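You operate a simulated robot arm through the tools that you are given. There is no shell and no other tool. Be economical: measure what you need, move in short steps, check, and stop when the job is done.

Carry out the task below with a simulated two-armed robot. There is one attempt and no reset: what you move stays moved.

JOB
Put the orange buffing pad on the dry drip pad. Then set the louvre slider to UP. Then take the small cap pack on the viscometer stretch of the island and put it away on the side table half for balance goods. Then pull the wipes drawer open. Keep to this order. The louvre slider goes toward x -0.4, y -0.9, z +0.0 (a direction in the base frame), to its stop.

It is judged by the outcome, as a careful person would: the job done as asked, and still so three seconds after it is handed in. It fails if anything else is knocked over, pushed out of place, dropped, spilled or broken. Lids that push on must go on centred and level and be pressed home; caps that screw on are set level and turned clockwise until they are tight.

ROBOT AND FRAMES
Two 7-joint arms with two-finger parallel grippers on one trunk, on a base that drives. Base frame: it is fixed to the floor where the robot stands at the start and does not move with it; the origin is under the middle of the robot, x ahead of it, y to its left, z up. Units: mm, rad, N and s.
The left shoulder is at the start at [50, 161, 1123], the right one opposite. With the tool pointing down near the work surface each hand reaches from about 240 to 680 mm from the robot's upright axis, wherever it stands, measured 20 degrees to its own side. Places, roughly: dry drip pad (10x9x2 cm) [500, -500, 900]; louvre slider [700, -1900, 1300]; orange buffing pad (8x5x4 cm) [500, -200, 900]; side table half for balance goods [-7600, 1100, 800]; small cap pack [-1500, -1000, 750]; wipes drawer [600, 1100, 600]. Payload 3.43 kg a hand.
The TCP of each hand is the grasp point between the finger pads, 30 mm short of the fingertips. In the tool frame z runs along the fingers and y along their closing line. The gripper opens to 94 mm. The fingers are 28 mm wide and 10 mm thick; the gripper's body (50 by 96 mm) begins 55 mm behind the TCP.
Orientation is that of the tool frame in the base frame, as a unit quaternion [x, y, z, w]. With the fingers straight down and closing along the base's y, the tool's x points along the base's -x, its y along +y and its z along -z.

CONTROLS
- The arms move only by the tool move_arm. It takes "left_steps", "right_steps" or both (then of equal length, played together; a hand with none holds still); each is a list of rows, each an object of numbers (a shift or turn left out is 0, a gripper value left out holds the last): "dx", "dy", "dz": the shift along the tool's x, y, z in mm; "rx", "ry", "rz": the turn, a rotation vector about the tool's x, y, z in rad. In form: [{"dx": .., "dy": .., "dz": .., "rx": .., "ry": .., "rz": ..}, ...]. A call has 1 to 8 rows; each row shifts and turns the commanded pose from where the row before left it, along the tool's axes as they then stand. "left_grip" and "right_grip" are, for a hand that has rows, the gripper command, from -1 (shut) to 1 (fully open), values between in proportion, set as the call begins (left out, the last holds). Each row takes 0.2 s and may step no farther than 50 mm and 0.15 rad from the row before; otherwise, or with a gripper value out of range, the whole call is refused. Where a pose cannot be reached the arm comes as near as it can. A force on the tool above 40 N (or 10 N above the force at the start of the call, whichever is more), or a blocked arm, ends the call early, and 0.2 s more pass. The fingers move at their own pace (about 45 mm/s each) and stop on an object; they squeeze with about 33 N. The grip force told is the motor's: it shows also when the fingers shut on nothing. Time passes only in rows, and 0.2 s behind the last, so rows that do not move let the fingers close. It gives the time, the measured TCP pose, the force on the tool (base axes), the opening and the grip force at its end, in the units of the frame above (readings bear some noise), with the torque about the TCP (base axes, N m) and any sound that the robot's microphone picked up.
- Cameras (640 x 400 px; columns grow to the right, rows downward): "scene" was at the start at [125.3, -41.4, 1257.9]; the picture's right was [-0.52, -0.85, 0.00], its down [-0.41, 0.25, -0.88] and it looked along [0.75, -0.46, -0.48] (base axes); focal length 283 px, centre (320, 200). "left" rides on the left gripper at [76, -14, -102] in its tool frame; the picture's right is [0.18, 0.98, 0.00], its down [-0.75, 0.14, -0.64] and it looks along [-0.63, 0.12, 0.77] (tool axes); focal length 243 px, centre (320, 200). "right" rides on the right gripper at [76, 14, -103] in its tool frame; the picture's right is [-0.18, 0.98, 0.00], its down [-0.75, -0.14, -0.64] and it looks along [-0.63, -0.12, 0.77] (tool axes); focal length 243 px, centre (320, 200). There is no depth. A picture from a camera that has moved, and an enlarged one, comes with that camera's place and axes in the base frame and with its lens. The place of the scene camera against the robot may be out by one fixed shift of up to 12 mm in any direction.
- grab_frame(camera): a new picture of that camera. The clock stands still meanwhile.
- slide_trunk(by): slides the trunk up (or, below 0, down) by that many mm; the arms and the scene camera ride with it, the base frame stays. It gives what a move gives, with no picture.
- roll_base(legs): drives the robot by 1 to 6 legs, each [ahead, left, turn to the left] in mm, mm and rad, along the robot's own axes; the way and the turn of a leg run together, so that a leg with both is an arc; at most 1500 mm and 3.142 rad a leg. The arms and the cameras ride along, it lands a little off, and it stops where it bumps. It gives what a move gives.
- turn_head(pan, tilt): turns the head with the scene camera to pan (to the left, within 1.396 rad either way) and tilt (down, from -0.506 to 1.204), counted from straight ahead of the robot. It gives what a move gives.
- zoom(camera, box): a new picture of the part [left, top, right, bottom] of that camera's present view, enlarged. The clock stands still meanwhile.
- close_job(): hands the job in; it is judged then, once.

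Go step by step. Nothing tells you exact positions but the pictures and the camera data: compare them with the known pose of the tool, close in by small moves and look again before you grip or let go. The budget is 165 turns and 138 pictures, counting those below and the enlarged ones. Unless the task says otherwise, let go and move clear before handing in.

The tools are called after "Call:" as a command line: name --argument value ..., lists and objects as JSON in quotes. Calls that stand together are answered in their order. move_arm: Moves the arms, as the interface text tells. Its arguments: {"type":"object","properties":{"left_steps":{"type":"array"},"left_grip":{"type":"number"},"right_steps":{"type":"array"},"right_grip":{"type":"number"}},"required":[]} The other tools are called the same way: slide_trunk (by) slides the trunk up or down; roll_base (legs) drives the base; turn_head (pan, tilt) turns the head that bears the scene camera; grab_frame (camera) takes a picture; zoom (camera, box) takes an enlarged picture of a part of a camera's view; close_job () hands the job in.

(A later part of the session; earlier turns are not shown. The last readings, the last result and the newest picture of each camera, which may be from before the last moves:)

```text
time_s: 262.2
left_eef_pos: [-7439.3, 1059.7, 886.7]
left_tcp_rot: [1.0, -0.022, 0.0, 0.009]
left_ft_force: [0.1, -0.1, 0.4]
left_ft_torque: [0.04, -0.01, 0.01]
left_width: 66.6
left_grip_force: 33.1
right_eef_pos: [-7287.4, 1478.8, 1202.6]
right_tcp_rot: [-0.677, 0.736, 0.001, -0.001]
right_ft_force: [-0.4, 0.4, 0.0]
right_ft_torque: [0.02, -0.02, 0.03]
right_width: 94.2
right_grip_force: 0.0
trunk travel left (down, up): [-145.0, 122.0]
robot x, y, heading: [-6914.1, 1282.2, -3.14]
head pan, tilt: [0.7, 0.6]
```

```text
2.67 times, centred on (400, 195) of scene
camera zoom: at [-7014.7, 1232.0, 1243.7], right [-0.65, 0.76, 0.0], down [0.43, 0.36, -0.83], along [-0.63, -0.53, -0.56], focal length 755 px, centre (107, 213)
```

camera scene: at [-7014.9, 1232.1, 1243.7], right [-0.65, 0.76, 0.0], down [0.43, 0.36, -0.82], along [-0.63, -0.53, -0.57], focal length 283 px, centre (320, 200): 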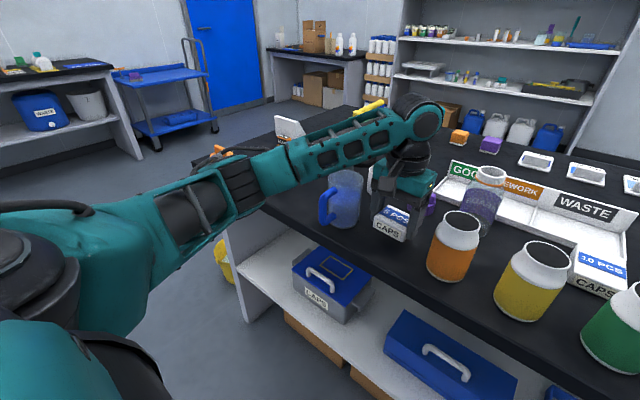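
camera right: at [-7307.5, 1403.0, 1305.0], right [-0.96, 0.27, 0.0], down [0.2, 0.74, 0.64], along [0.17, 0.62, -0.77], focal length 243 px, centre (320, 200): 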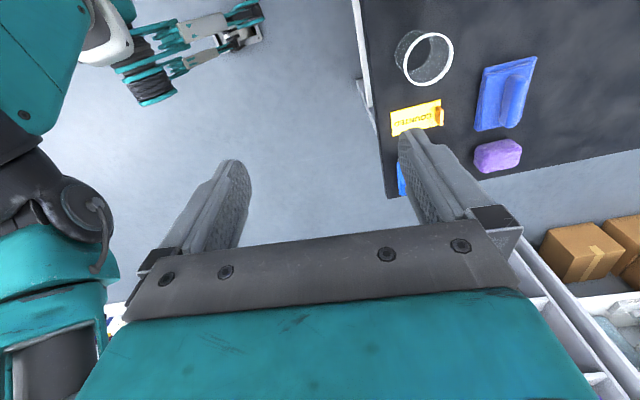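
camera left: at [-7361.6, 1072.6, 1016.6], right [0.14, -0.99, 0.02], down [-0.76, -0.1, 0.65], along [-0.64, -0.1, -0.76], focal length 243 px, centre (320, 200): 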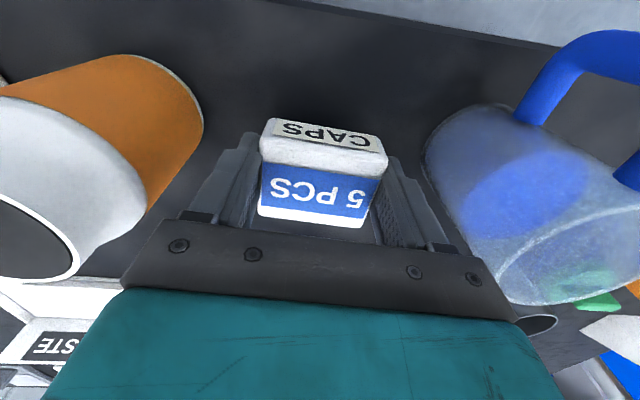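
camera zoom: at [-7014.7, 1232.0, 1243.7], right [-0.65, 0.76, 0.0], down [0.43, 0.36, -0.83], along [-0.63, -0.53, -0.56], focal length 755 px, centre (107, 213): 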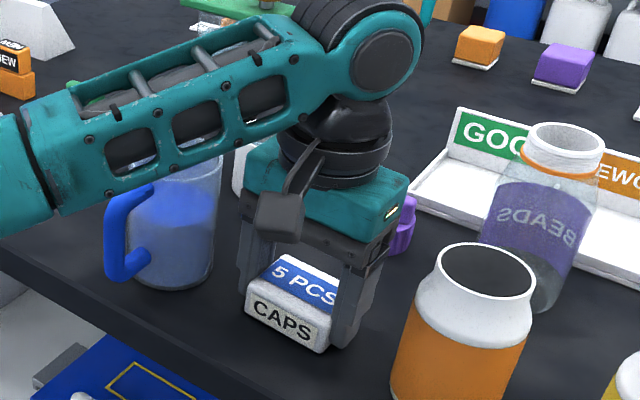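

Call:
move_arm --left_steps '[{"dz": 2}, {"dz": 2}, {"dz": 2}, {"dz": 1}, {}]'

Call:
zoom --camera "scene" --box '[300, 120, 500, 270]'

```text
time_s: 263.4
left_eef_pos: [-7440.6, 1059.6, 884.8]
left_tcp_rot: [1.0, -0.021, -0.006, 0.008]
left_ft_force: [2.0, -6.8, 38.0]
left_ft_torque: [0.7, -0.59, -0.09]
left_width: 66.9
left_grip_force: 33.2
right_eef_pos: [-7284.8, 1478.6, 1203.0]
right_tcp_rot: [-0.677, 0.736, 0.002, -0.002]
right_ft_force: [0.3, 0.0, -0.6]
right_ft_torque: [0.0, 0.0, 0.02]
right_width: 94.1
right_grip_force: 0.1
trunk travel left (down, up): [-145.0, 122.0]
robot x, y, heading: [-6914.0, 1281.7, -3.139]
head pan, tilt: [0.7, 0.6]
```

```text
2.67 times, centred on (400, 195) of scene
camera zoom: at [-7011.6, 1232.6, 1244.4], right [-0.65, 0.76, 0.0], down [0.43, 0.36, -0.83], along [-0.63, -0.53, -0.56], focal length 755 px, centre (107, 213)
```

zoom: 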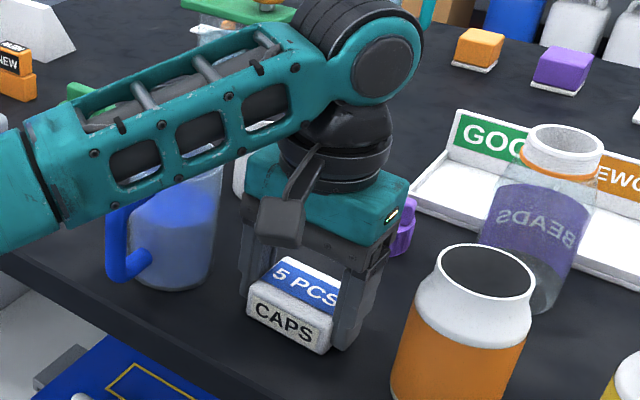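

It has touched down. I'll ease off 2 mm, open partway and lift straight up.

Call:
move_arm --left_steps '[{"dz": -3}, {}]'

Call:
move_arm --left_steps '[{}, {}, {}]' --left_grip 0.75

Call:
move_arm --left_steps '[{"dz": -15}, {"dz": -30}, {"dz": -50}, {"dz": -50}, {"dz": -50}, {"dz": -50}]'

Call:
grab_frame --camera "left"

Call:
grab_frame --camera "scene"

```text
time_s: 264.0
left_eef_pos: [-7440.0, 1060.6, 882.9]
left_tcp_rot: [1.0, -0.022, -0.004, 0.009]
left_ft_force: [-2.8, -1.7, 23.6]
left_ft_torque: [0.55, 0.07, 0.04]
left_width: 66.6
left_grip_force: 33.3
right_eef_pos: [-7284.3, 1479.6, 1201.7]
right_tcp_rot: [-0.676, 0.737, 0.001, -0.002]
right_ft_force: [0.0, 0.1, -0.2]
right_ft_torque: [0.02, 0.0, 0.0]
right_width: 94.0
right_grip_force: 0.0
trunk travel left (down, up): [-145.0, 122.0]
robot x, y, heading: [-6912.5, 1287.5, -3.138]
head pan, tilt: [0.7, 0.6]
```

```text
time_s: 264.8
left_eef_pos: [-7439.8, 1059.4, 881.9]
left_tcp_rot: [1.0, -0.023, 0.0, 0.01]
left_ft_force: [4.3, -3.7, 5.4]
left_ft_torque: [0.13, -0.11, -0.12]
left_width: 80.7
left_grip_force: 0.0
right_eef_pos: [-7285.2, 1477.9, 1203.1]
right_tcp_rot: [-0.677, 0.736, 0.001, 0.0]
right_ft_force: [-0.2, -0.1, -0.4]
right_ft_torque: [0.0, 0.0, 0.01]
right_width: 93.8
right_grip_force: 0.2
trunk travel left (down, up): [-145.0, 122.0]
robot x, y, heading: [-6916.4, 1281.5, -3.139]
head pan, tilt: [0.7, 0.6]
```

```text
time_s: 266.2
left_eef_pos: [-7439.7, 1063.8, 1125.7]
left_tcp_rot: [1.0, -0.022, 0.0, 0.011]
left_ft_force: [0.0, -0.5, 0.1]
left_ft_torque: [-0.01, 0.03, -0.02]
left_width: 82.5
left_grip_force: 0.1
right_eef_pos: [-7285.5, 1478.9, 1203.1]
right_tcp_rot: [-0.677, 0.736, 0.0, 0.0]
right_ft_force: [0.4, -0.1, -0.2]
right_ft_torque: [-0.01, -0.03, -0.02]
right_width: 93.6
right_grip_force: 0.0
trunk travel left (down, up): [-145.0, 122.0]
robot x, y, heading: [-6915.3, 1282.6, -3.141]
head pan, tilt: [0.7, 0.6]
```

```text
46 pictures are left
camera left: at [-7363.2, 1076.5, 1229.3], right [0.14, -0.99, 0.02], down [-0.76, -0.1, 0.64], along [-0.64, -0.11, -0.76], focal length 243 px, centre (320, 200)
```

left: 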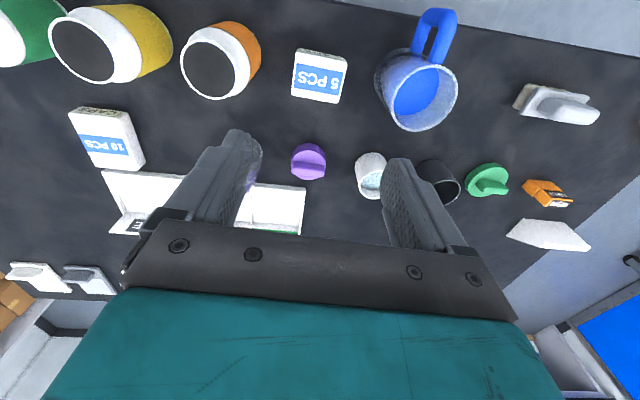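

```text
45 pictures are left
camera scene: at [-7014.3, 1232.4, 1243.7], right [-0.65, 0.76, 0.0], down [0.43, 0.36, -0.83], along [-0.63, -0.53, -0.56], focal length 283 px, centre (320, 200)
```

scene: 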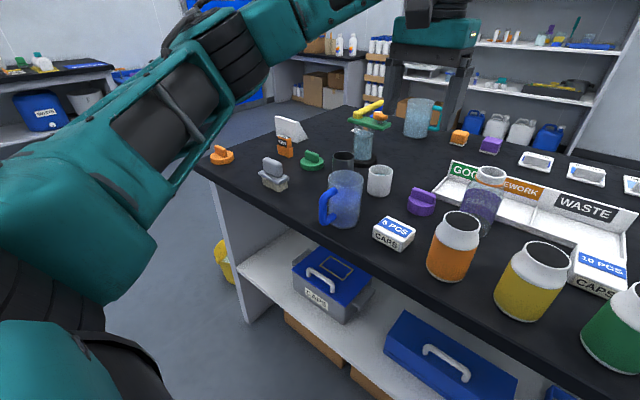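

The cap pack stands level in its slot with nothing disturbed. Next is the wipes drawer back at the long bench, so I'll back out, turn round and drive east along the aisle.

Call:
roll_base --legs '[[-400, 0, 0], [0, 0, 3.13], [1500, 0, 0], [1000, 0, 0]]'

Call:
turn_head --pan 0.0 --tilt 0.35

Call:
grab_frame --camera "scene"

```text
time_s: 288.0
left_eef_pos: [-3448.9, 1376.5, 1125.6]
left_tcp_rot: [0.05, 0.999, 0.01, 0.0]
left_ft_force: [-0.4, 0.1, 0.0]
left_ft_torque: [-0.02, 0.01, -0.03]
left_width: 82.3
left_grip_force: 0.0
right_eef_pos: [-3626.3, 972.6, 1203.0]
right_tcp_rot: [0.756, 0.654, 0.0, 0.001]
right_ft_force: [1.3, 0.4, 0.9]
right_ft_torque: [0.02, 0.02, 0.02]
right_width: 94.1
right_grip_force: 0.0
trunk travel left (down, up): [-145.0, 122.0]
robot x, y, heading: [-3983.8, 1189.2, -0.056]
head pan, tilt: [0.7, 0.6]
```

```text
time_s: 289.1
left_eef_pos: [-3449.0, 1376.3, 1126.1]
left_tcp_rot: [0.051, 0.999, 0.01, 0.001]
left_ft_force: [-0.4, 0.8, -1.0]
left_ft_torque: [-0.02, 0.0, 0.0]
left_width: 82.3
left_grip_force: 0.0
right_eef_pos: [-3626.3, 970.8, 1201.1]
right_tcp_rot: [0.756, 0.655, 0.001, 0.0]
right_ft_force: [0.8, -0.3, 0.8]
right_ft_torque: [-0.03, 0.0, -0.02]
right_width: 94.1
right_grip_force: 0.1
trunk travel left (down, up): [-145.0, 122.0]
robot x, y, heading: [-3984.9, 1191.5, -0.053]
head pan, tilt: [0.0, 0.351]
```

```text
44 pictures are left
camera scene: at [-3845.8, 1186.4, 1266.4], right [-0.05, -1.0, 0.0], down [-0.34, 0.02, -0.94], along [0.94, -0.05, -0.34], focal length 283 px, centre (320, 200)
```

scene: 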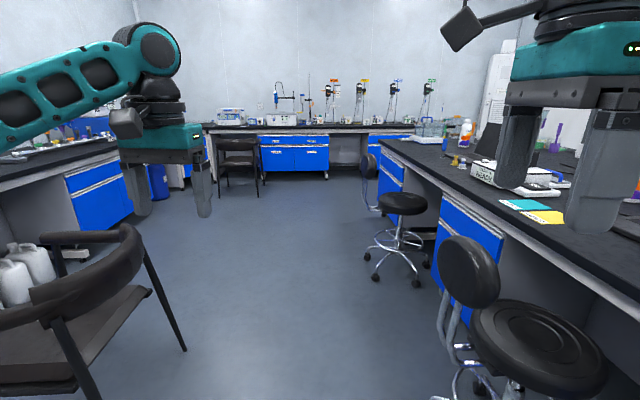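

Call:
roll_base --legs '[[0, 120, 0.053], [1500, 0, 0], [1000, 0, 0]]'

Call:
grab_frame --camera "scene"

Call:
zoom --camera "scene" --box '[220, 120, 440, 260]'

```text
time_s: 302.3
left_eef_pos: [-920.3, 1543.9, 1125.2]
left_tcp_rot: [0.015, 1.0, 0.01, 0.0]
left_ft_force: [-0.5, -0.1, 0.0]
left_ft_torque: [0.0, 0.02, 0.0]
left_width: 82.4
left_grip_force: 0.1
right_eef_pos: [-1069.4, 1127.7, 1202.0]
right_tcp_rot: [0.731, 0.682, 0.001, 0.001]
right_ft_force: [0.3, -1.1, 0.3]
right_ft_torque: [0.01, 0.02, 0.02]
right_width: 94.3
right_grip_force: 0.0
trunk travel left (down, up): [-145.0, 122.0]
robot x, y, heading: [-1446.4, 1314.5, 0.014]
head pan, tilt: [0.0, 0.351]
```

```text
43 pictures are left
camera scene: at [-1302.4, 1325.2, 1266.4], right [0.02, -1.0, 0.0], down [-0.34, -0.01, -0.94], along [0.94, 0.02, -0.34], focal length 283 px, centre (320, 200)
```

scene: 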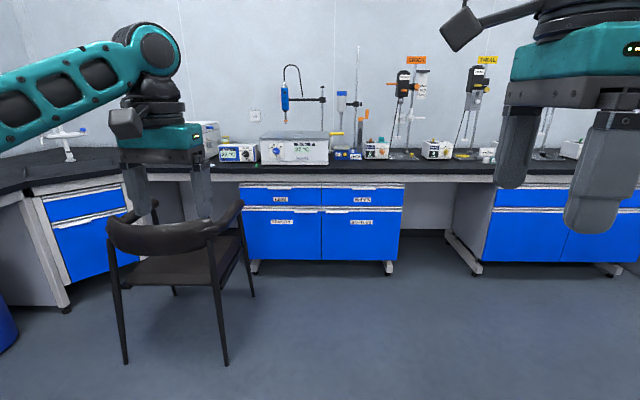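

```text
2.86 times, centred on (330, 190) of scene
camera zoom: at [-1302.4, 1325.2, 1266.4], right [0.02, -1.0, 0.0], down [-0.34, -0.01, -0.94], along [0.94, 0.02, -0.34], focal length 809 px, centre (291, 229)
```

zoom: 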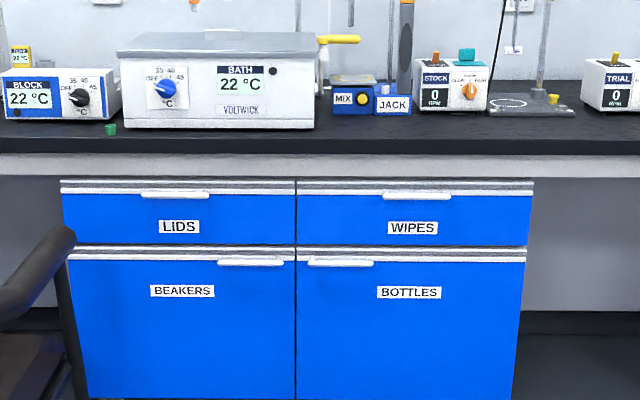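

The WIPES drawer is the top right one of this unit, with its white handle near [350, 1087, 742]. I'll drive closer and tip the right hand to point forward with the fingers closing vertically.

Call:
roll_base --legs '[[800, -30, -0.014]]'

Call:
move_arm --right_steps '[{"rx": -0.15}, {"rx": -0.15}, {"rx": -0.15}, {"rx": -0.15}, {"rx": -0.15}, {"rx": -0.15}, {"rx": -0.15}, {"rx": -0.15}]'

Call:
move_arm --right_steps '[{"rx": -0.15}, {"rx": -0.15}, {"rx": -0.07}, {}]'

Call:
turn_head --pan -0.15 --tilt 0.45

Call:
grab_frame --camera "scene"

Call:
zoom --camera "scene" --box '[280, 120, 440, 220]'

```text
time_s: 306.6
left_eef_pos: [-118.1, 1513.9, 1125.6]
left_tcp_rot: [0.022, 1.0, 0.01, 0.001]
left_ft_force: [-0.4, 0.3, 0.0]
left_ft_torque: [-0.02, 0.02, 0.01]
left_width: 82.4
left_grip_force: 0.1
right_eef_pos: [-274.1, 1098.9, 1201.2]
right_tcp_rot: [0.737, 0.676, 0.0, 0.001]
right_ft_force: [-0.2, -0.2, -0.2]
right_ft_torque: [-0.02, 0.02, 0.0]
right_width: 93.8
right_grip_force: 0.0
trunk travel left (down, up): [-145.0, 122.0]
robot x, y, heading: [-644.2, 1296.9, 0.004]
head pan, tilt: [0.0, 0.351]
```

```text
time_s: 308.4
left_eef_pos: [-118.7, 1513.0, 1126.0]
left_tcp_rot: [0.023, 1.0, 0.01, 0.0]
left_ft_force: [0.0, 0.7, 0.3]
left_ft_torque: [0.0, 0.03, -0.01]
left_width: 82.4
left_grip_force: 0.1
right_eef_pos: [-266.8, 1100.6, 1205.6]
right_tcp_rot: [0.608, 0.558, 0.382, 0.416]
right_ft_force: [-0.8, -1.2, 0.6]
right_ft_torque: [-0.02, -0.03, 0.03]
right_width: 94.2
right_grip_force: 0.0
right hand out of reach, approached as far as the arm can: row 8
trunk travel left (down, up): [-145.0, 122.0]
robot x, y, heading: [-643.3, 1296.7, -0.001]
head pan, tilt: [0.0, 0.351]
```

```text
time_s: 309.4
left_eef_pos: [-119.4, 1514.2, 1124.2]
left_tcp_rot: [0.023, 1.0, 0.01, 0.0]
left_ft_force: [1.1, 0.1, -0.6]
left_ft_torque: [-0.03, 0.01, -0.03]
left_width: 82.4
left_grip_force: 0.0
right_eef_pos: [-229.2, 1114.0, 1243.0]
right_tcp_rot: [0.521, 0.478, 0.479, 0.521]
right_ft_force: [0.6, -0.1, 0.2]
right_ft_torque: [-0.03, 0.03, -0.02]
right_width: 94.0
right_grip_force: 0.1
right hand out of reach, approached as far as the arm can: row 1, 2, 3
trunk travel left (down, up): [-145.0, 122.0]
robot x, y, heading: [-647.0, 1296.3, 0.003]
head pan, tilt: [0.0, 0.351]
```

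```text
time_s: 310.1
left_eef_pos: [-120.0, 1513.6, 1125.6]
left_tcp_rot: [0.023, 1.0, 0.01, 0.0]
left_ft_force: [0.5, 0.3, 0.0]
left_ft_torque: [0.02, 0.01, 0.01]
left_width: 82.4
left_grip_force: 0.1
right_eef_pos: [-230.8, 1115.2, 1242.3]
right_tcp_rot: [0.522, 0.478, 0.478, 0.521]
right_ft_force: [-0.6, -0.3, 0.1]
right_ft_torque: [0.01, 0.0, 0.02]
right_width: 94.1
right_grip_force: 0.1
trunk travel left (down, up): [-145.0, 122.0]
robot x, y, heading: [-641.1, 1293.7, 0.003]
head pan, tilt: [-0.15, 0.45]
```

```text
41 pictures are left
camera scene: at [-506.6, 1287.1, 1257.3], right [-0.15, -0.99, 0.0], down [-0.43, 0.06, -0.9], along [0.89, -0.13, -0.43], focal length 283 px, centre (320, 200)
```

scene: 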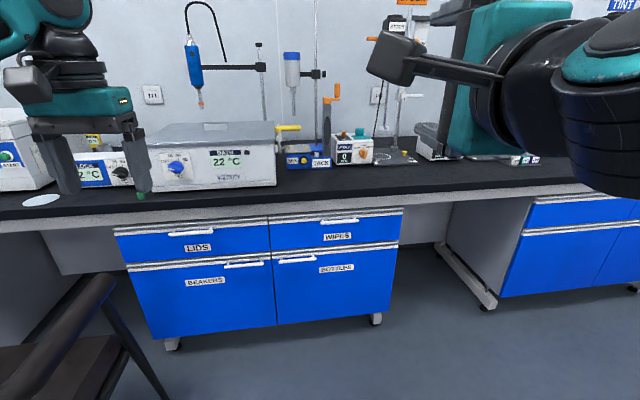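

```text
4.00 times, centred on (360, 170) of scene
camera zoom: at [-506.6, 1287.1, 1257.3], right [-0.15, -0.99, 0.0], down [-0.43, 0.06, -0.9], along [0.89, -0.13, -0.43], focal length 1133 px, centre (160, 320)
```

zoom: 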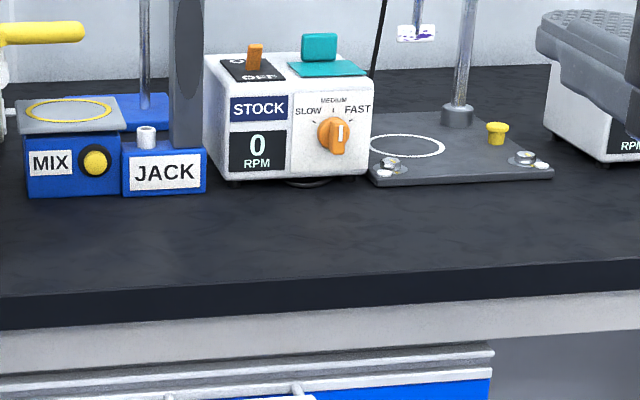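

Call:
zoom --camera "scene" --box '[290, 195, 410, 270]'

```text
5.33 times, centred on (350, 232) of scene
camera zoom: at [-506.6, 1287.1, 1257.3], right [-0.15, -0.99, 0.0], down [-0.43, 0.06, -0.9], along [0.89, -0.13, -0.43], focal length 1510 px, centre (160, 27)
```

zoom: 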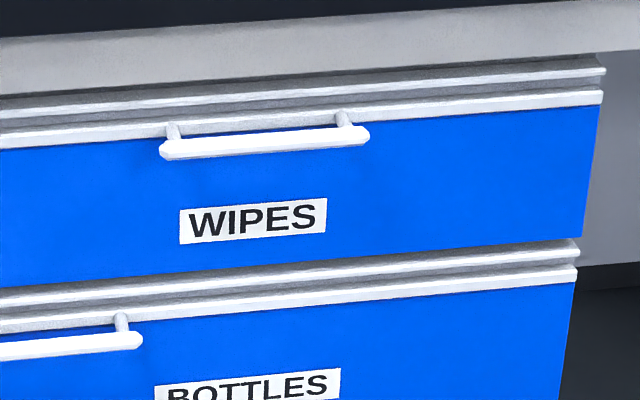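

The handle is a bar at about [368, 1087, 743] on two posts. I'll lower the trunk, straighten the hand's yaw, and bring it down and forward in free space.

Call:
slide_trunk --by -135

Call:
move_arm --right_steps '[{"ry": 0.087, "dz": 25}, {"dz": 30, "dy": -30}, {"dz": 30, "dy": -35}, {"dz": 25, "dy": -40}, {"dz": 20, "dy": -40}, {"dz": 20, "dy": -40}, {"dz": 10, "dy": -40, "dx": -10}, {"dy": -40, "dx": -10}]'

Call:
move_arm --right_steps '[{"dy": -40}, {"dy": -40}, {"dy": -18}, {}]'

Call:
turn_head --pan -0.3 --tilt 0.55

Call:
grab_frame --camera "scene"

Call:
grab_frame --camera "right"

```text
time_s: 311.7
left_eef_pos: [-118.3, 1513.6, 990.6]
left_tcp_rot: [0.022, 1.0, 0.009, 0.002]
left_ft_force: [-0.1, -0.5, 0.3]
left_ft_torque: [0.05, -0.01, 0.03]
left_width: 82.4
left_grip_force: 0.0
right_eef_pos: [-229.6, 1115.0, 1107.5]
right_tcp_rot: [0.521, 0.479, 0.478, 0.52]
right_ft_force: [-0.7, 0.0, -0.2]
right_ft_torque: [-0.03, 0.02, 0.01]
right_width: 93.9
right_grip_force: 0.0
trunk travel left (down, up): [-10.0, 257.0]
robot x, y, heading: [-642.7, 1292.0, 0.001]
head pan, tilt: [-0.15, 0.45]
```

```text
time_s: 313.5
left_eef_pos: [-119.5, 1512.8, 991.0]
left_tcp_rot: [0.023, 1.0, 0.01, 0.0]
left_ft_force: [-0.2, 0.6, 0.0]
left_ft_torque: [0.06, 0.0, -0.04]
left_width: 82.3
left_grip_force: 0.1
right_eef_pos: [-143.5, 1109.0, 1036.1]
right_tcp_rot: [0.503, 0.501, 0.497, 0.499]
right_ft_force: [0.7, -0.9, 0.0]
right_ft_torque: [0.0, 0.02, -0.03]
right_width: 93.8
right_grip_force: 0.0
right hand out of reach, approached as far as the arm can: row 4, 5, 6, 7, 8
trunk travel left (down, up): [-10.0, 257.0]
robot x, y, heading: [-646.1, 1296.4, -0.0]
head pan, tilt: [-0.15, 0.45]
```

```text
time_s: 314.5
left_eef_pos: [-118.4, 1512.5, 989.3]
left_tcp_rot: [0.023, 1.0, 0.01, 0.001]
left_ft_force: [-1.0, -0.3, -0.1]
left_ft_torque: [0.02, 0.02, 0.03]
left_width: 82.4
left_grip_force: 0.1
right_eef_pos: [-143.5, 1110.9, 1034.9]
right_tcp_rot: [0.502, 0.5, 0.498, 0.499]
right_ft_force: [-0.1, 0.4, 1.3]
right_ft_torque: [-0.05, 0.01, -0.02]
right_width: 94.1
right_grip_force: 0.0
right hand out of reach, approached as far as the arm can: row 1, 2, 3
trunk travel left (down, up): [-10.0, 257.0]
robot x, y, heading: [-645.3, 1297.4, 0.002]
head pan, tilt: [-0.15, 0.45]
```

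```text
time_s: 315.2
left_eef_pos: [-119.7, 1512.4, 991.3]
left_tcp_rot: [0.023, 1.0, 0.01, 0.0]
left_ft_force: [-0.6, -0.1, 1.6]
left_ft_torque: [0.02, 0.02, 0.0]
left_width: 82.2
left_grip_force: 0.1
right_eef_pos: [-143.6, 1110.9, 1033.7]
right_tcp_rot: [0.502, 0.501, 0.497, 0.499]
right_ft_force: [0.3, -0.3, -0.2]
right_ft_torque: [0.0, 0.0, 0.01]
right_width: 94.0
right_grip_force: 0.1
trunk travel left (down, up): [-10.0, 257.0]
robot x, y, heading: [-643.3, 1291.8, 0.002]
head pan, tilt: [-0.3, 0.55]
```

```text
38 pictures are left
camera scene: at [-511.7, 1274.3, 1113.2], right [-0.29, -0.96, 0.0], down [-0.5, 0.15, -0.85], along [0.82, -0.25, -0.52], focal length 283 px, centre (320, 200)
```

scene: 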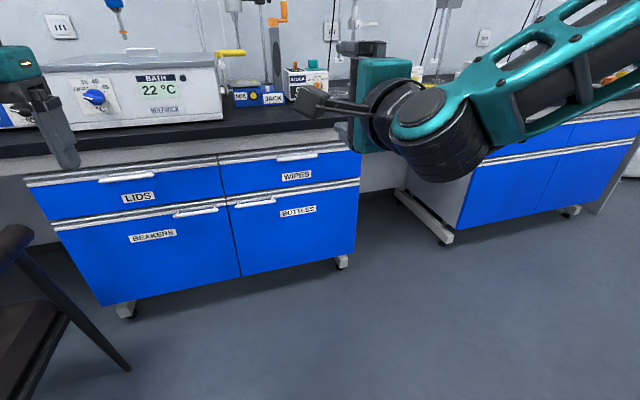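

```text
37 pictures are left
camera right: at [-245.9, 1186.3, 1050.3], right [0.01, -0.18, 0.98], down [-0.65, -0.75, -0.14], along [0.76, -0.63, -0.12], focal length 243 px, centre (320, 200)
```

right: 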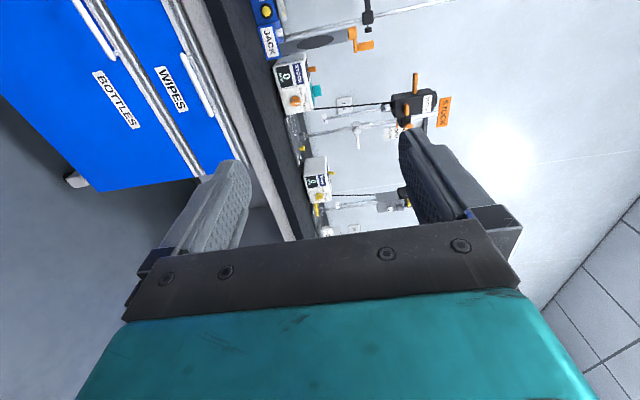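

The hand can't get lower in this tucked pose. I'll try extending it forward first, then down.

Call:
move_arm --right_steps '[{"dz": 45}, {"dz": 45}, {"dz": 40}, {"dy": -30}, {"dy": -40}, {"dy": -40}, {"dy": -40}, {"dy": -40}]'

```text
time_s: 317.0
left_eef_pos: [-118.6, 1513.1, 990.9]
left_tcp_rot: [0.023, 1.0, 0.01, 0.0]
left_ft_force: [-0.2, 0.3, 0.8]
left_ft_torque: [-0.01, -0.03, 0.03]
left_width: 82.4
left_grip_force: 0.0
right_eef_pos: [-135.3, 1104.7, 1040.8]
right_tcp_rot: [0.502, 0.499, 0.497, 0.502]
right_ft_force: [-0.1, 0.2, -1.3]
right_ft_torque: [-0.01, 0.04, -0.01]
right_width: 94.2
right_grip_force: 0.2
right hand out of reach, approached as far as the arm can: row 1, 2, 3, 4, 5, 6, 7, 8
trunk travel left (down, up): [-10.0, 257.0]
robot x, y, heading: [-645.2, 1297.0, 0.004]
head pan, tilt: [-0.3, 0.55]
```

The arm is at a joint limit with the hand level. I'll tip it to about 45° down instead, which still lets the fingers straddle the bar and stay clear of the counter edge.

Call:
move_arm --right_steps '[{"rx": 0.15}, {"rx": 0.15}, {"rx": 0.15}, {"rx": 0.15}, {"rx": 0.15}, {}]'

Call:
move_arm --right_steps '[{"dz": 27, "dy": -29}, {"dz": 27, "dy": -29}, {"dz": 27, "dy": -29}, {"dz": 27, "dy": -29}, {"dz": 27, "dy": -29}]'

```text
time_s: 318.4
left_eef_pos: [-119.5, 1514.1, 990.1]
left_tcp_rot: [0.023, 1.0, 0.01, 0.001]
left_ft_force: [0.0, 0.0, -0.1]
left_ft_torque: [0.02, 0.01, -0.04]
left_width: 82.3
left_grip_force: 0.1
right_eef_pos: [-137.5, 1102.1, 1042.1]
right_tcp_rot: [0.649, 0.649, 0.282, 0.282]
right_ft_force: [-0.5, 0.1, -0.5]
right_ft_torque: [-0.02, 0.0, -0.03]
right_width: 94.0
right_grip_force: 0.0
trunk travel left (down, up): [-10.0, 257.0]
robot x, y, heading: [-648.5, 1298.4, 0.003]
head pan, tilt: [-0.3, 0.55]
```

```text
time_s: 319.6
left_eef_pos: [-118.4, 1514.3, 991.3]
left_tcp_rot: [0.023, 1.0, 0.009, 0.001]
left_ft_force: [1.0, 0.6, -1.1]
left_ft_torque: [0.02, -0.01, 0.02]
left_width: 82.4
left_grip_force: 0.0
right_eef_pos: [-137.6, 1101.5, 842.6]
right_tcp_rot: [0.648, 0.65, 0.281, 0.282]
right_ft_force: [-0.8, 0.5, 0.5]
right_ft_torque: [-0.02, 0.01, 0.01]
right_width: 94.1
right_grip_force: 0.1
trunk travel left (down, up): [-10.0, 257.0]
robot x, y, heading: [-642.5, 1295.8, 0.001]
head pan, tilt: [-0.3, 0.55]
```

That works. Now I'll set the height and lateral position and drive the base forward to about 50 mm short of the bar.

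Call:
move_arm --right_steps '[{"dz": 30, "dy": 4, "dx": -5}, {"dz": 30, "dy": 4, "dx": -5}, {"dz": 30, "dy": 5, "dx": -4}, {}]'

Call:
roll_base --legs '[[340, 0, 0]]'

Call:
turn_head --pan -0.35 --tilt 0.65

Call:
grab_frame --camera "scene"

Call:
grab_frame --camera "right"

```text
time_s: 320.6
left_eef_pos: [-118.7, 1514.1, 989.8]
left_tcp_rot: [0.023, 1.0, 0.011, 0.001]
left_ft_force: [0.7, -1.0, -0.7]
left_ft_torque: [0.0, -0.02, 0.02]
left_width: 82.3
left_grip_force: 0.0
right_eef_pos: [-64.3, 1089.7, 792.6]
right_tcp_rot: [0.648, 0.649, 0.282, 0.282]
right_ft_force: [-0.1, -0.3, -0.2]
right_ft_torque: [-0.01, 0.0, 0.03]
right_width: 93.9
right_grip_force: 0.0
trunk travel left (down, up): [-10.0, 257.0]
robot x, y, heading: [-643.8, 1290.3, 0.0]
head pan, tilt: [-0.3, 0.55]
```

```text
time_s: 322.8
left_eef_pos: [223.0, 1513.9, 989.2]
left_tcp_rot: [0.022, 1.0, 0.009, 0.0]
left_ft_force: [0.4, 0.4, 0.6]
left_ft_torque: [0.01, -0.01, -0.02]
left_width: 82.1
left_grip_force: 0.0
right_eef_pos: [276.7, 1090.4, 791.8]
right_tcp_rot: [0.648, 0.649, 0.281, 0.282]
right_ft_force: [-0.4, -0.1, 0.0]
right_ft_torque: [-0.01, 0.0, 0.02]
right_width: 94.2
right_grip_force: 0.1
trunk travel left (down, up): [-10.0, 257.0]
robot x, y, heading: [-304.1, 1294.8, 0.003]
head pan, tilt: [-0.3, 0.55]
```

```text
time_s: 323.5
left_eef_pos: [221.4, 1516.1, 990.9]
left_tcp_rot: [0.023, 1.0, 0.01, 0.001]
left_ft_force: [-0.1, -0.2, -0.1]
left_ft_torque: [0.01, -0.02, 0.06]
left_width: 82.3
left_grip_force: 0.0
right_eef_pos: [277.5, 1090.7, 792.2]
right_tcp_rot: [0.648, 0.649, 0.283, 0.281]
right_ft_force: [-0.9, 0.5, -0.4]
right_ft_torque: [-0.04, -0.02, 0.01]
right_width: 94.2
right_grip_force: 0.1
trunk travel left (down, up): [-10.0, 257.0]
robot x, y, heading: [-302.5, 1293.6, 0.005]
head pan, tilt: [-0.351, 0.649]
```

```text
36 pictures are left
camera scene: at [-174.1, 1271.8, 1104.4], right [-0.34, -0.94, 0.0], down [-0.57, 0.21, -0.8], along [0.75, -0.27, -0.6], focal length 283 px, centre (320, 200)
```

scene: 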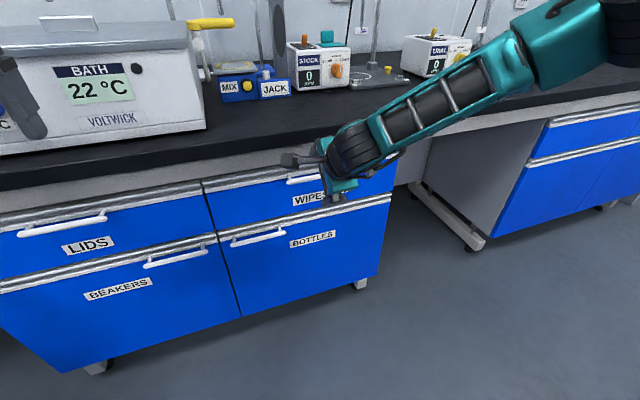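

```text
35 pictures are left
camera right: at [212.1, 1166.3, 872.8], right [0.67, -0.18, 0.72], down [-0.56, -0.75, 0.34], along [0.48, -0.63, -0.61], focal length 243 px, centre (320, 200)
```

right: 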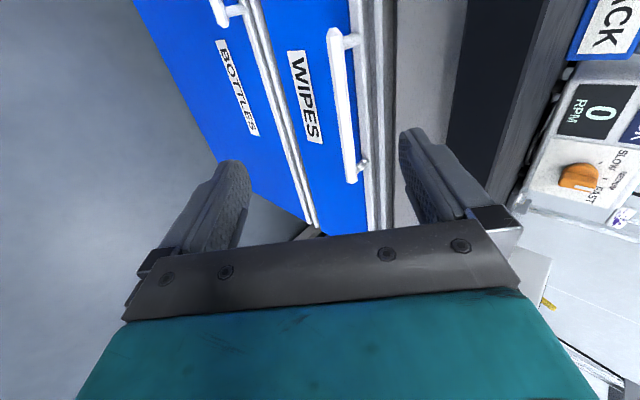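

I'm about 90 mm short of the bar. A flatter hand would fit the narrow gap behind it better, so I'll see how far it can tip up here.

Call:
move_arm --right_steps '[{"rx": -0.12}, {"rx": -0.12}, {"rx": -0.12}, {"rx": -0.12}, {}]'

```text
time_s: 324.7
left_eef_pos: [223.3, 1514.4, 990.6]
left_tcp_rot: [0.022, 1.0, 0.01, 0.001]
left_ft_force: [-0.2, 0.1, -0.4]
left_ft_torque: [-0.01, -0.03, 0.0]
left_width: 82.3
left_grip_force: 0.1
right_eef_pos: [289.0, 1109.5, 823.2]
right_tcp_rot: [0.594, 0.59, 0.383, 0.39]
right_ft_force: [-0.1, -0.1, 0.7]
right_ft_torque: [-0.01, 0.02, 0.01]
right_width: 93.9
right_grip_force: 0.1
right hand out of reach, approached as far as the arm can: row 3, 4
trunk travel left (down, up): [-10.0, 257.0]
robot x, y, heading: [-304.6, 1295.3, 0.002]
head pan, tilt: [-0.351, 0.649]
```

Call:
roll_base --legs '[[-140, 0, 0]]'

Call:
move_arm --right_steps '[{"dz": 35, "dx": -5}, {"dz": 35, "dx": -5}, {"dz": 35, "dy": -10, "dx": -5}, {"dz": 20, "dy": -20, "dx": -4}, {"dz": 8, "dy": -18}, {}]'

```text
time_s: 326.0
left_eef_pos: [83.3, 1514.0, 991.0]
left_tcp_rot: [0.022, 1.0, 0.009, 0.002]
left_ft_force: [-0.2, -0.4, 0.6]
left_ft_torque: [-0.01, -0.01, 0.01]
left_width: 82.2
left_grip_force: 0.1
right_eef_pos: [150.0, 1108.1, 823.6]
right_tcp_rot: [0.595, 0.589, 0.382, 0.391]
right_ft_force: [1.0, 0.2, -0.2]
right_ft_torque: [-0.01, -0.01, 0.0]
right_width: 93.7
right_grip_force: 0.1
trunk travel left (down, up): [-10.0, 257.0]
robot x, y, heading: [-444.8, 1296.7, 0.0]
head pan, tilt: [-0.351, 0.649]
```

```text
time_s: 327.4
left_eef_pos: [84.2, 1513.3, 990.8]
left_tcp_rot: [0.023, 1.0, 0.009, 0.0]
left_ft_force: [-0.1, -0.3, -1.0]
left_ft_torque: [-0.01, -0.01, 0.05]
left_width: 82.2
left_grip_force: 0.0
right_eef_pos: [204.1, 1068.5, 821.3]
right_tcp_rot: [0.597, 0.59, 0.38, 0.389]
right_ft_force: [-0.4, 0.2, 0.9]
right_ft_torque: [0.01, -0.01, -0.02]
right_width: 94.0
right_grip_force: 0.0
right hand out of reach, approached as far as the arm can: row 1, 2, 3, 4, 5
trunk travel left (down, up): [-10.0, 257.0]
robot x, y, heading: [-439.8, 1295.3, 0.004]
head pan, tilt: [-0.351, 0.649]
```

Call:
grab_frame --camera "right"

Call:
zoom --camera "scene" --box '[240, 130, 340, 200]'

```text
34 pictures are left
camera right: at [117.0, 1145.4, 876.4], right [0.4, -0.18, 0.9], down [-0.66, -0.74, 0.14], along [0.64, -0.64, -0.42], focal length 243 px, centre (320, 200)
```

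right: 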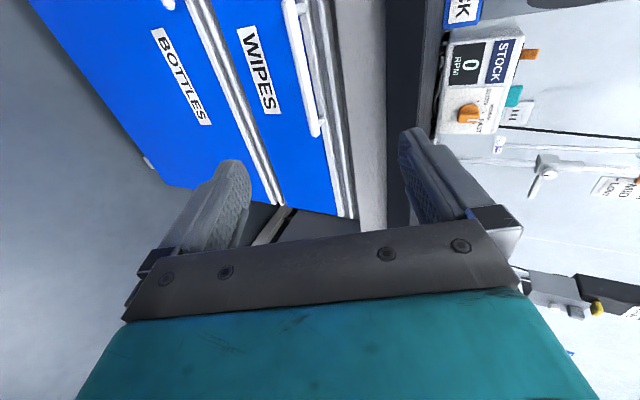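

```text
5.71 times, centred on (290, 165) of scene
camera zoom: at [-313.2, 1271.3, 1104.4], right [-0.34, -0.94, 0.0], down [-0.57, 0.21, -0.8], along [0.75, -0.27, -0.6], focal length 1618 px, centre (491, 400)
```

zoom: 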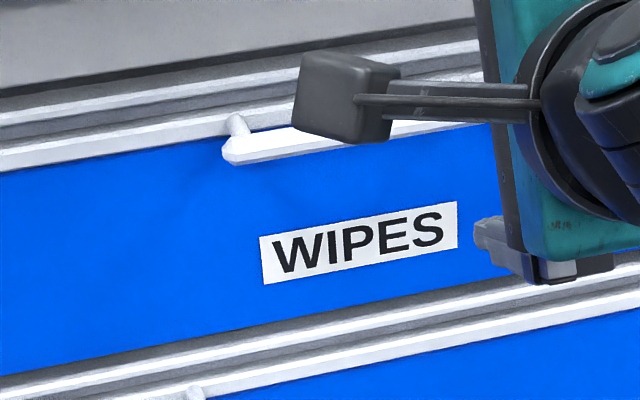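

I can't get flatter, but measuring the gap (about 18 mm behind the bar), a ~40° tilt with narrowly opened fingers will fit. I'll set that pose and narrow the fingers to about 30 mm.

Call:
move_arm --right_steps '[{"rx": 0.15}, {"rx": 0.15}, {"rx": 0.15}, {"dy": -25, "dz": -4, "dx": 9}, {"dy": -25, "dz": -5, "dx": 10}, {}, {}]' --right_grip -0.36

Call:
roll_base --legs '[[140, 0, 0]]'

Call:
grab_frame --camera "right"

```text
time_s: 329.0
left_eef_pos: [83.6, 1514.1, 991.2]
left_tcp_rot: [0.022, 1.0, 0.01, 0.001]
left_ft_force: [-0.7, -0.5, 0.2]
left_ft_torque: [-0.01, 0.0, 0.01]
left_width: 82.7
left_grip_force: 0.1
right_eef_pos: [160.7, 1088.3, 796.5]
right_tcp_rot: [0.667, 0.66, 0.241, 0.248]
right_ft_force: [-0.1, -0.5, 0.9]
right_ft_torque: [-0.02, -0.02, 0.0]
right_width: 30.1
right_grip_force: 0.0
trunk travel left (down, up): [-10.0, 257.0]
robot x, y, heading: [-441.0, 1297.7, 0.0]
head pan, tilt: [-0.351, 0.649]
```

```text
time_s: 330.4
left_eef_pos: [220.8, 1512.9, 989.6]
left_tcp_rot: [0.024, 1.0, 0.01, 0.0]
left_ft_force: [0.5, -0.4, 0.4]
left_ft_torque: [0.0, 0.0, 0.0]
left_width: 82.3
left_grip_force: 0.1
right_eef_pos: [299.0, 1087.1, 797.6]
right_tcp_rot: [0.667, 0.66, 0.241, 0.247]
right_ft_force: [0.0, 0.1, 0.0]
right_ft_torque: [0.0, 0.0, -0.03]
right_width: 29.9
right_grip_force: 0.1
trunk travel left (down, up): [-10.0, 257.0]
robot x, y, heading: [-306.9, 1296.7, 0.0]
head pan, tilt: [-0.351, 0.649]
```

```text
32 pictures are left
camera right: at [244.0, 1164.0, 884.3], right [0.75, -0.19, 0.64], down [-0.53, -0.74, 0.4], along [0.4, -0.64, -0.66], focal length 243 px, centre (320, 200)
```

right: 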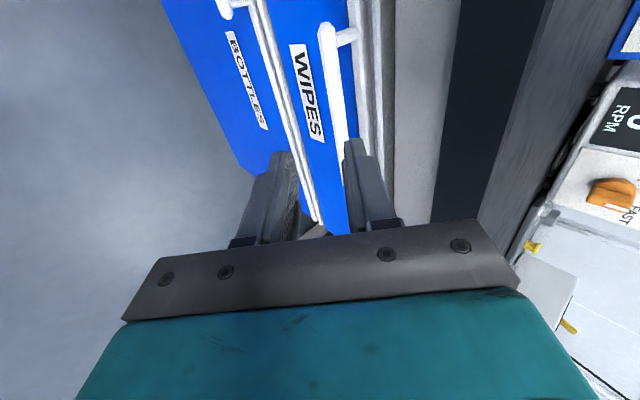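

Call:
move_arm --right_steps '[{"dy": 14}, {"dz": 25}, {"dz": 20}, {}]'

Call:
grab_frame --camera "right"

Call:
zoom --camera "scene" --box '[240, 130, 400, 230]'

```text
time_s: 331.4
left_eef_pos: [220.3, 1512.9, 991.0]
left_tcp_rot: [0.024, 1.0, 0.009, 0.002]
left_ft_force: [0.0, 0.3, 0.3]
left_ft_torque: [0.0, 0.0, 0.04]
left_width: 82.4
left_grip_force: 0.0
right_eef_pos: [316.4, 1070.2, 787.4]
right_tcp_rot: [0.668, 0.659, 0.241, 0.247]
right_ft_force: [-0.4, 0.8, 0.7]
right_ft_torque: [0.02, -0.03, 0.02]
right_width: 30.1
right_grip_force: 0.0
right hand out of reach, approached as far as the arm can: row 2, 3
trunk travel left (down, up): [-10.0, 257.0]
robot x, y, heading: [-306.2, 1287.9, -0.003]
head pan, tilt: [-0.351, 0.649]
```

```text
31 pictures are left
camera right: at [261.8, 1146.6, 874.1], right [0.75, -0.19, 0.64], down [-0.53, -0.74, 0.4], along [0.4, -0.64, -0.66], focal length 243 px, centre (320, 200)
```

right: 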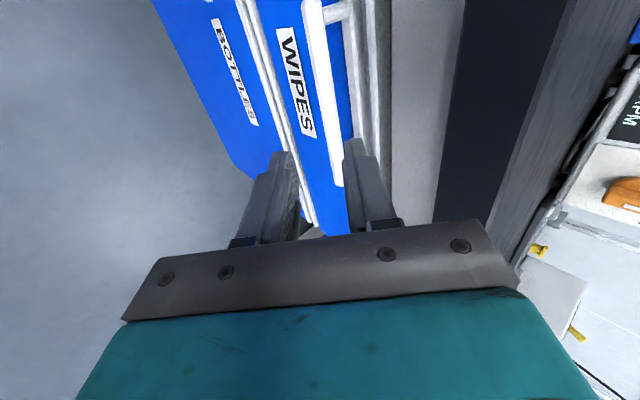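

```text
4.00 times, centred on (320, 180) of scene
camera zoom: at [-176.5, 1271.2, 1104.4], right [-0.34, -0.94, 0.0], down [-0.57, 0.21, -0.8], along [0.75, -0.27, -0.6], focal length 1133 px, centre (320, 280)
```

zoom: 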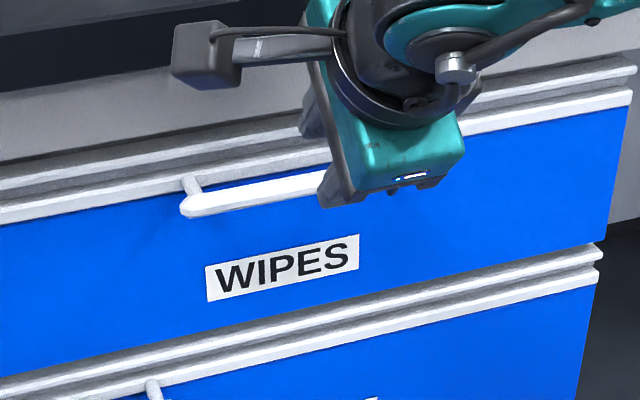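

I hit the reach limit. I'll draw the arm back 120 mm and bring the base 120 mm closer.

Call:
move_arm --right_steps '[{"dz": -26, "dy": -30, "dx": 6}, {"dz": -26, "dy": -30, "dx": 6}, {"dz": -26, "dy": -31, "dx": 5}, {}]'

Call:
roll_base --legs '[[110, 0, 0]]'

Call:
grab_frame --camera "right"

```text
time_s: 332.4
left_eef_pos: [220.1, 1511.1, 990.7]
left_tcp_rot: [0.023, 1.0, 0.009, 0.002]
left_ft_force: [0.3, 0.9, 0.5]
left_ft_torque: [-0.05, 0.0, -0.05]
left_width: 82.3
left_grip_force: 0.0
right_eef_pos: [195.4, 1089.2, 787.5]
right_tcp_rot: [0.668, 0.659, 0.241, 0.248]
right_ft_force: [0.3, -0.1, -0.3]
right_ft_torque: [-0.03, -0.01, 0.01]
right_width: 30.1
right_grip_force: 0.1
trunk travel left (down, up): [-10.0, 257.0]
robot x, y, heading: [-306.0, 1293.6, 0.002]
head pan, tilt: [-0.351, 0.649]
```

```text
time_s: 333.5
left_eef_pos: [327.5, 1513.5, 990.7]
left_tcp_rot: [0.023, 1.0, 0.009, 0.001]
left_ft_force: [-0.3, 0.5, -0.1]
left_ft_torque: [0.01, 0.0, -0.02]
left_width: 82.1
left_grip_force: 0.0
right_eef_pos: [302.9, 1087.6, 786.6]
right_tcp_rot: [0.668, 0.659, 0.24, 0.247]
right_ft_force: [-0.4, -0.6, 0.2]
right_ft_torque: [-0.02, 0.01, 0.01]
right_width: 30.1
right_grip_force: 0.0
trunk travel left (down, up): [-10.0, 257.0]
robot x, y, heading: [-197.1, 1292.1, -0.0]
head pan, tilt: [-0.351, 0.649]
```

```text
29 pictures are left
camera right: at [247.9, 1165.0, 874.5], right [0.75, -0.19, 0.64], down [-0.53, -0.74, 0.4], along [0.4, -0.64, -0.66], focal length 243 px, centre (320, 200)
```

right: 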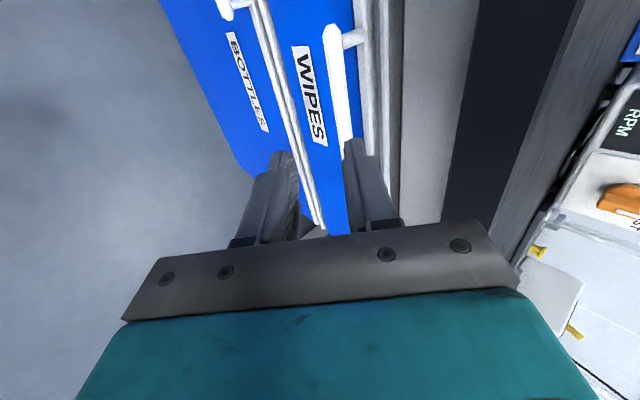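

Call:
move_arm --right_steps '[{"dy": 18}, {"dz": 20}, {"dz": 15}, {}]'

Call:
grab_frame --camera "right"

Call:
turn_head --pan -0.5 --tilt 0.8

Call:
grab_frame --camera "scene"

```text
time_s: 334.5
left_eef_pos: [327.1, 1512.8, 990.8]
left_tcp_rot: [0.023, 1.0, 0.01, 0.001]
left_ft_force: [-0.6, -0.2, 0.1]
left_ft_torque: [-0.02, 0.03, 0.02]
left_width: 82.1
left_grip_force: 0.1
right_eef_pos: [340.0, 1088.1, 773.7]
right_tcp_rot: [0.668, 0.659, 0.241, 0.248]
right_ft_force: [-0.2, 0.3, 0.4]
right_ft_torque: [0.01, -0.01, 0.0]
right_width: 30.0
right_grip_force: 0.0
trunk travel left (down, up): [-10.0, 257.0]
robot x, y, heading: [-198.8, 1294.9, 0.001]
head pan, tilt: [-0.351, 0.649]
```

```text
28 pictures are left
camera right: at [284.2, 1165.1, 860.1], right [0.75, -0.19, 0.64], down [-0.53, -0.74, 0.4], along [0.4, -0.64, -0.66], focal length 243 px, centre (320, 200)
```

right: 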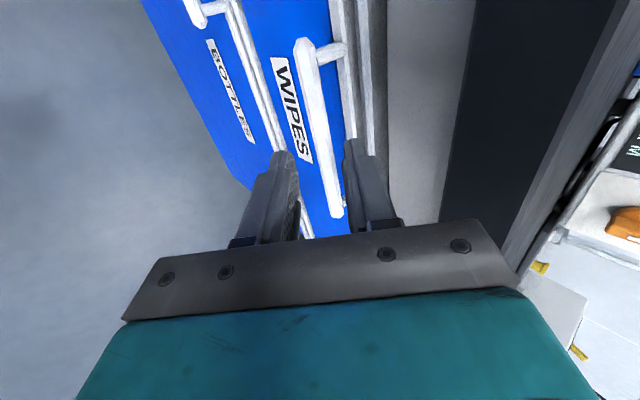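

```text
time_s: 335.2
left_eef_pos: [328.9, 1513.2, 991.0]
left_tcp_rot: [0.023, 1.0, 0.009, 0.0]
left_ft_force: [0.1, 0.1, -0.5]
left_ft_torque: [0.01, 0.0, -0.05]
left_width: 82.2
left_grip_force: 0.1
right_eef_pos: [338.7, 1088.0, 772.8]
right_tcp_rot: [0.668, 0.659, 0.242, 0.247]
right_ft_force: [0.4, 0.1, 0.1]
right_ft_torque: [0.01, 0.01, 0.0]
right_width: 30.3
right_grip_force: 0.1
trunk travel left (down, up): [-10.0, 257.0]
robot x, y, heading: [-197.6, 1295.6, 0.005]
head pan, tilt: [-0.499, 0.799]
```

```text
27 pictures are left
camera scene: at [-80.3, 1262.3, 1091.9], right [-0.48, -0.88, 0.0], down [-0.63, 0.34, -0.7], along [0.61, -0.33, -0.72], focal length 283 px, centre (320, 200)
```

scene: 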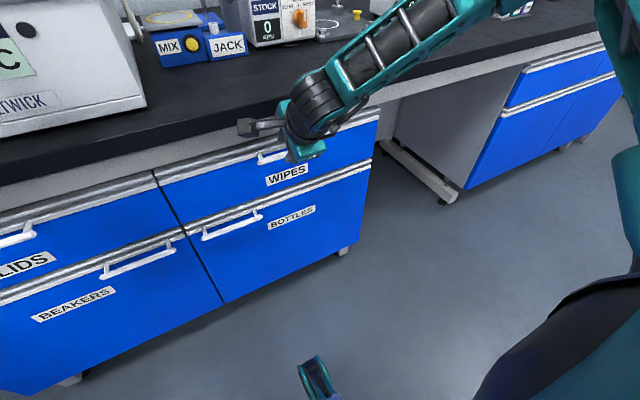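

The bar is now centred between the fingers. I'll advance along the finger direction in small steps.

Call:
move_arm --right_steps '[{"dz": 8}, {"dz": 8}, {"dz": 4}, {}]'

Call:
grab_frame --camera "right"

Call:
zoom --camera "scene" --box '[220, 90, 340, 190]'

```text
time_s: 336.2
left_eef_pos: [327.6, 1512.5, 990.6]
left_tcp_rot: [0.024, 1.0, 0.01, 0.001]
left_ft_force: [-0.2, 0.7, -0.2]
left_ft_torque: [0.01, 0.04, -0.01]
left_width: 82.3
left_grip_force: 0.0
right_eef_pos: [352.5, 1087.0, 758.3]
right_tcp_rot: [0.667, 0.66, 0.241, 0.247]
right_ft_force: [-0.2, -0.3, -0.3]
right_ft_torque: [0.0, 0.0, 0.0]
right_width: 30.1
right_grip_force: 0.1
trunk travel left (down, up): [-10.0, 257.0]
robot x, y, heading: [-200.6, 1297.2, -0.001]
head pan, tilt: [-0.499, 0.799]
```

```text
26 pictures are left
camera right: at [296.9, 1163.8, 844.7], right [0.75, -0.19, 0.64], down [-0.53, -0.74, 0.4], along [0.4, -0.64, -0.66], focal length 243 px, centre (320, 200)
```

right: 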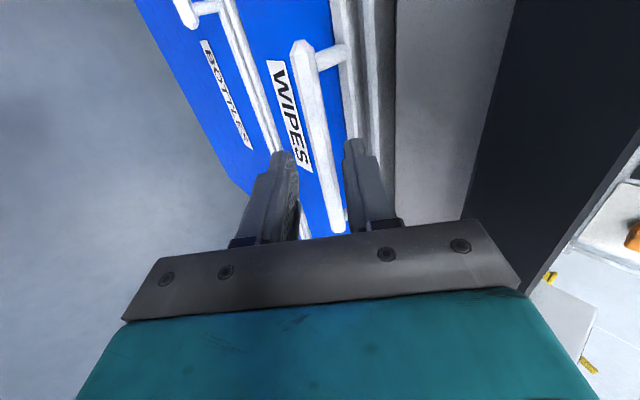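

```text
4.00 times, centred on (280, 140) of scene
camera zoom: at [-80.4, 1262.2, 1091.8], right [-0.48, -0.88, 0.0], down [-0.63, 0.34, -0.7], along [0.61, -0.33, -0.72], focal length 1133 px, centre (480, 440)
```

zoom: 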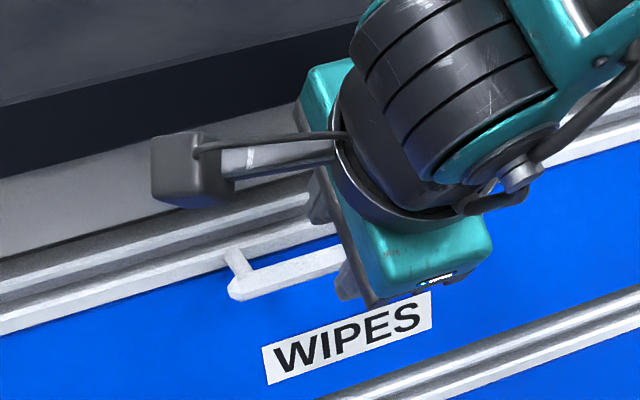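

Call:
move_arm --right_steps '[{"dz": 7}, {"dz": 7}, {"dz": 4}, {}]'

Call:
grab_frame --camera "right"

Call:
zoom --camera "scene" --box '[240, 110, 320, 180]'

```text
time_s: 337.2
left_eef_pos: [327.2, 1512.3, 991.0]
left_tcp_rot: [0.023, 1.0, 0.009, 0.001]
left_ft_force: [1.2, 0.1, -0.1]
left_ft_torque: [0.01, 0.01, 0.01]
left_width: 82.4
left_grip_force: 0.1
right_eef_pos: [364.7, 1087.6, 743.1]
right_tcp_rot: [0.668, 0.659, 0.241, 0.248]
right_ft_force: [1.0, -0.3, 1.0]
right_ft_torque: [0.0, -0.01, 0.01]
right_width: 30.1
right_grip_force: 0.1
trunk travel left (down, up): [-10.0, 257.0]
robot x, y, heading: [-201.4, 1296.8, 0.0]
head pan, tilt: [-0.499, 0.799]
```

```text
24 pictures are left
camera right: at [308.9, 1164.3, 831.1], right [0.75, -0.19, 0.64], down [-0.53, -0.74, 0.4], along [0.4, -0.64, -0.66], focal length 243 px, centre (320, 200)
```

right: 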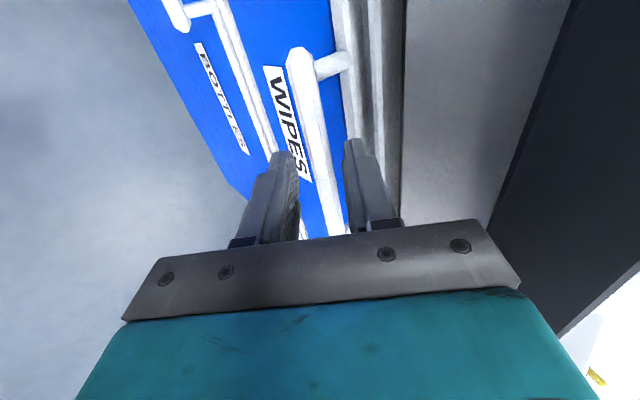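

```text
5.71 times, centred on (280, 145) of scene
camera zoom: at [-80.4, 1262.2, 1091.8], right [-0.48, -0.88, 0.0], down [-0.63, 0.34, -0.7], along [0.61, -0.33, -0.72], focal length 1618 px, centre (549, 514)
```

zoom: 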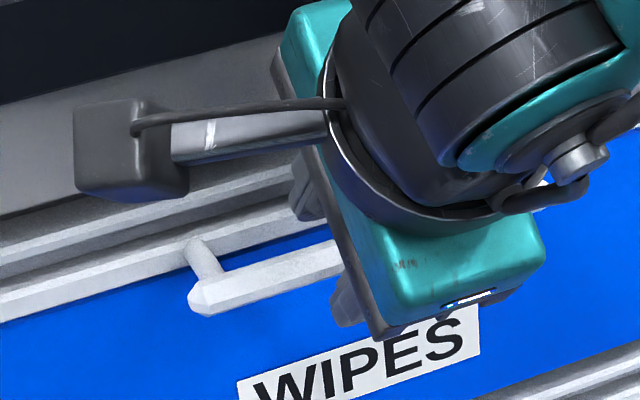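

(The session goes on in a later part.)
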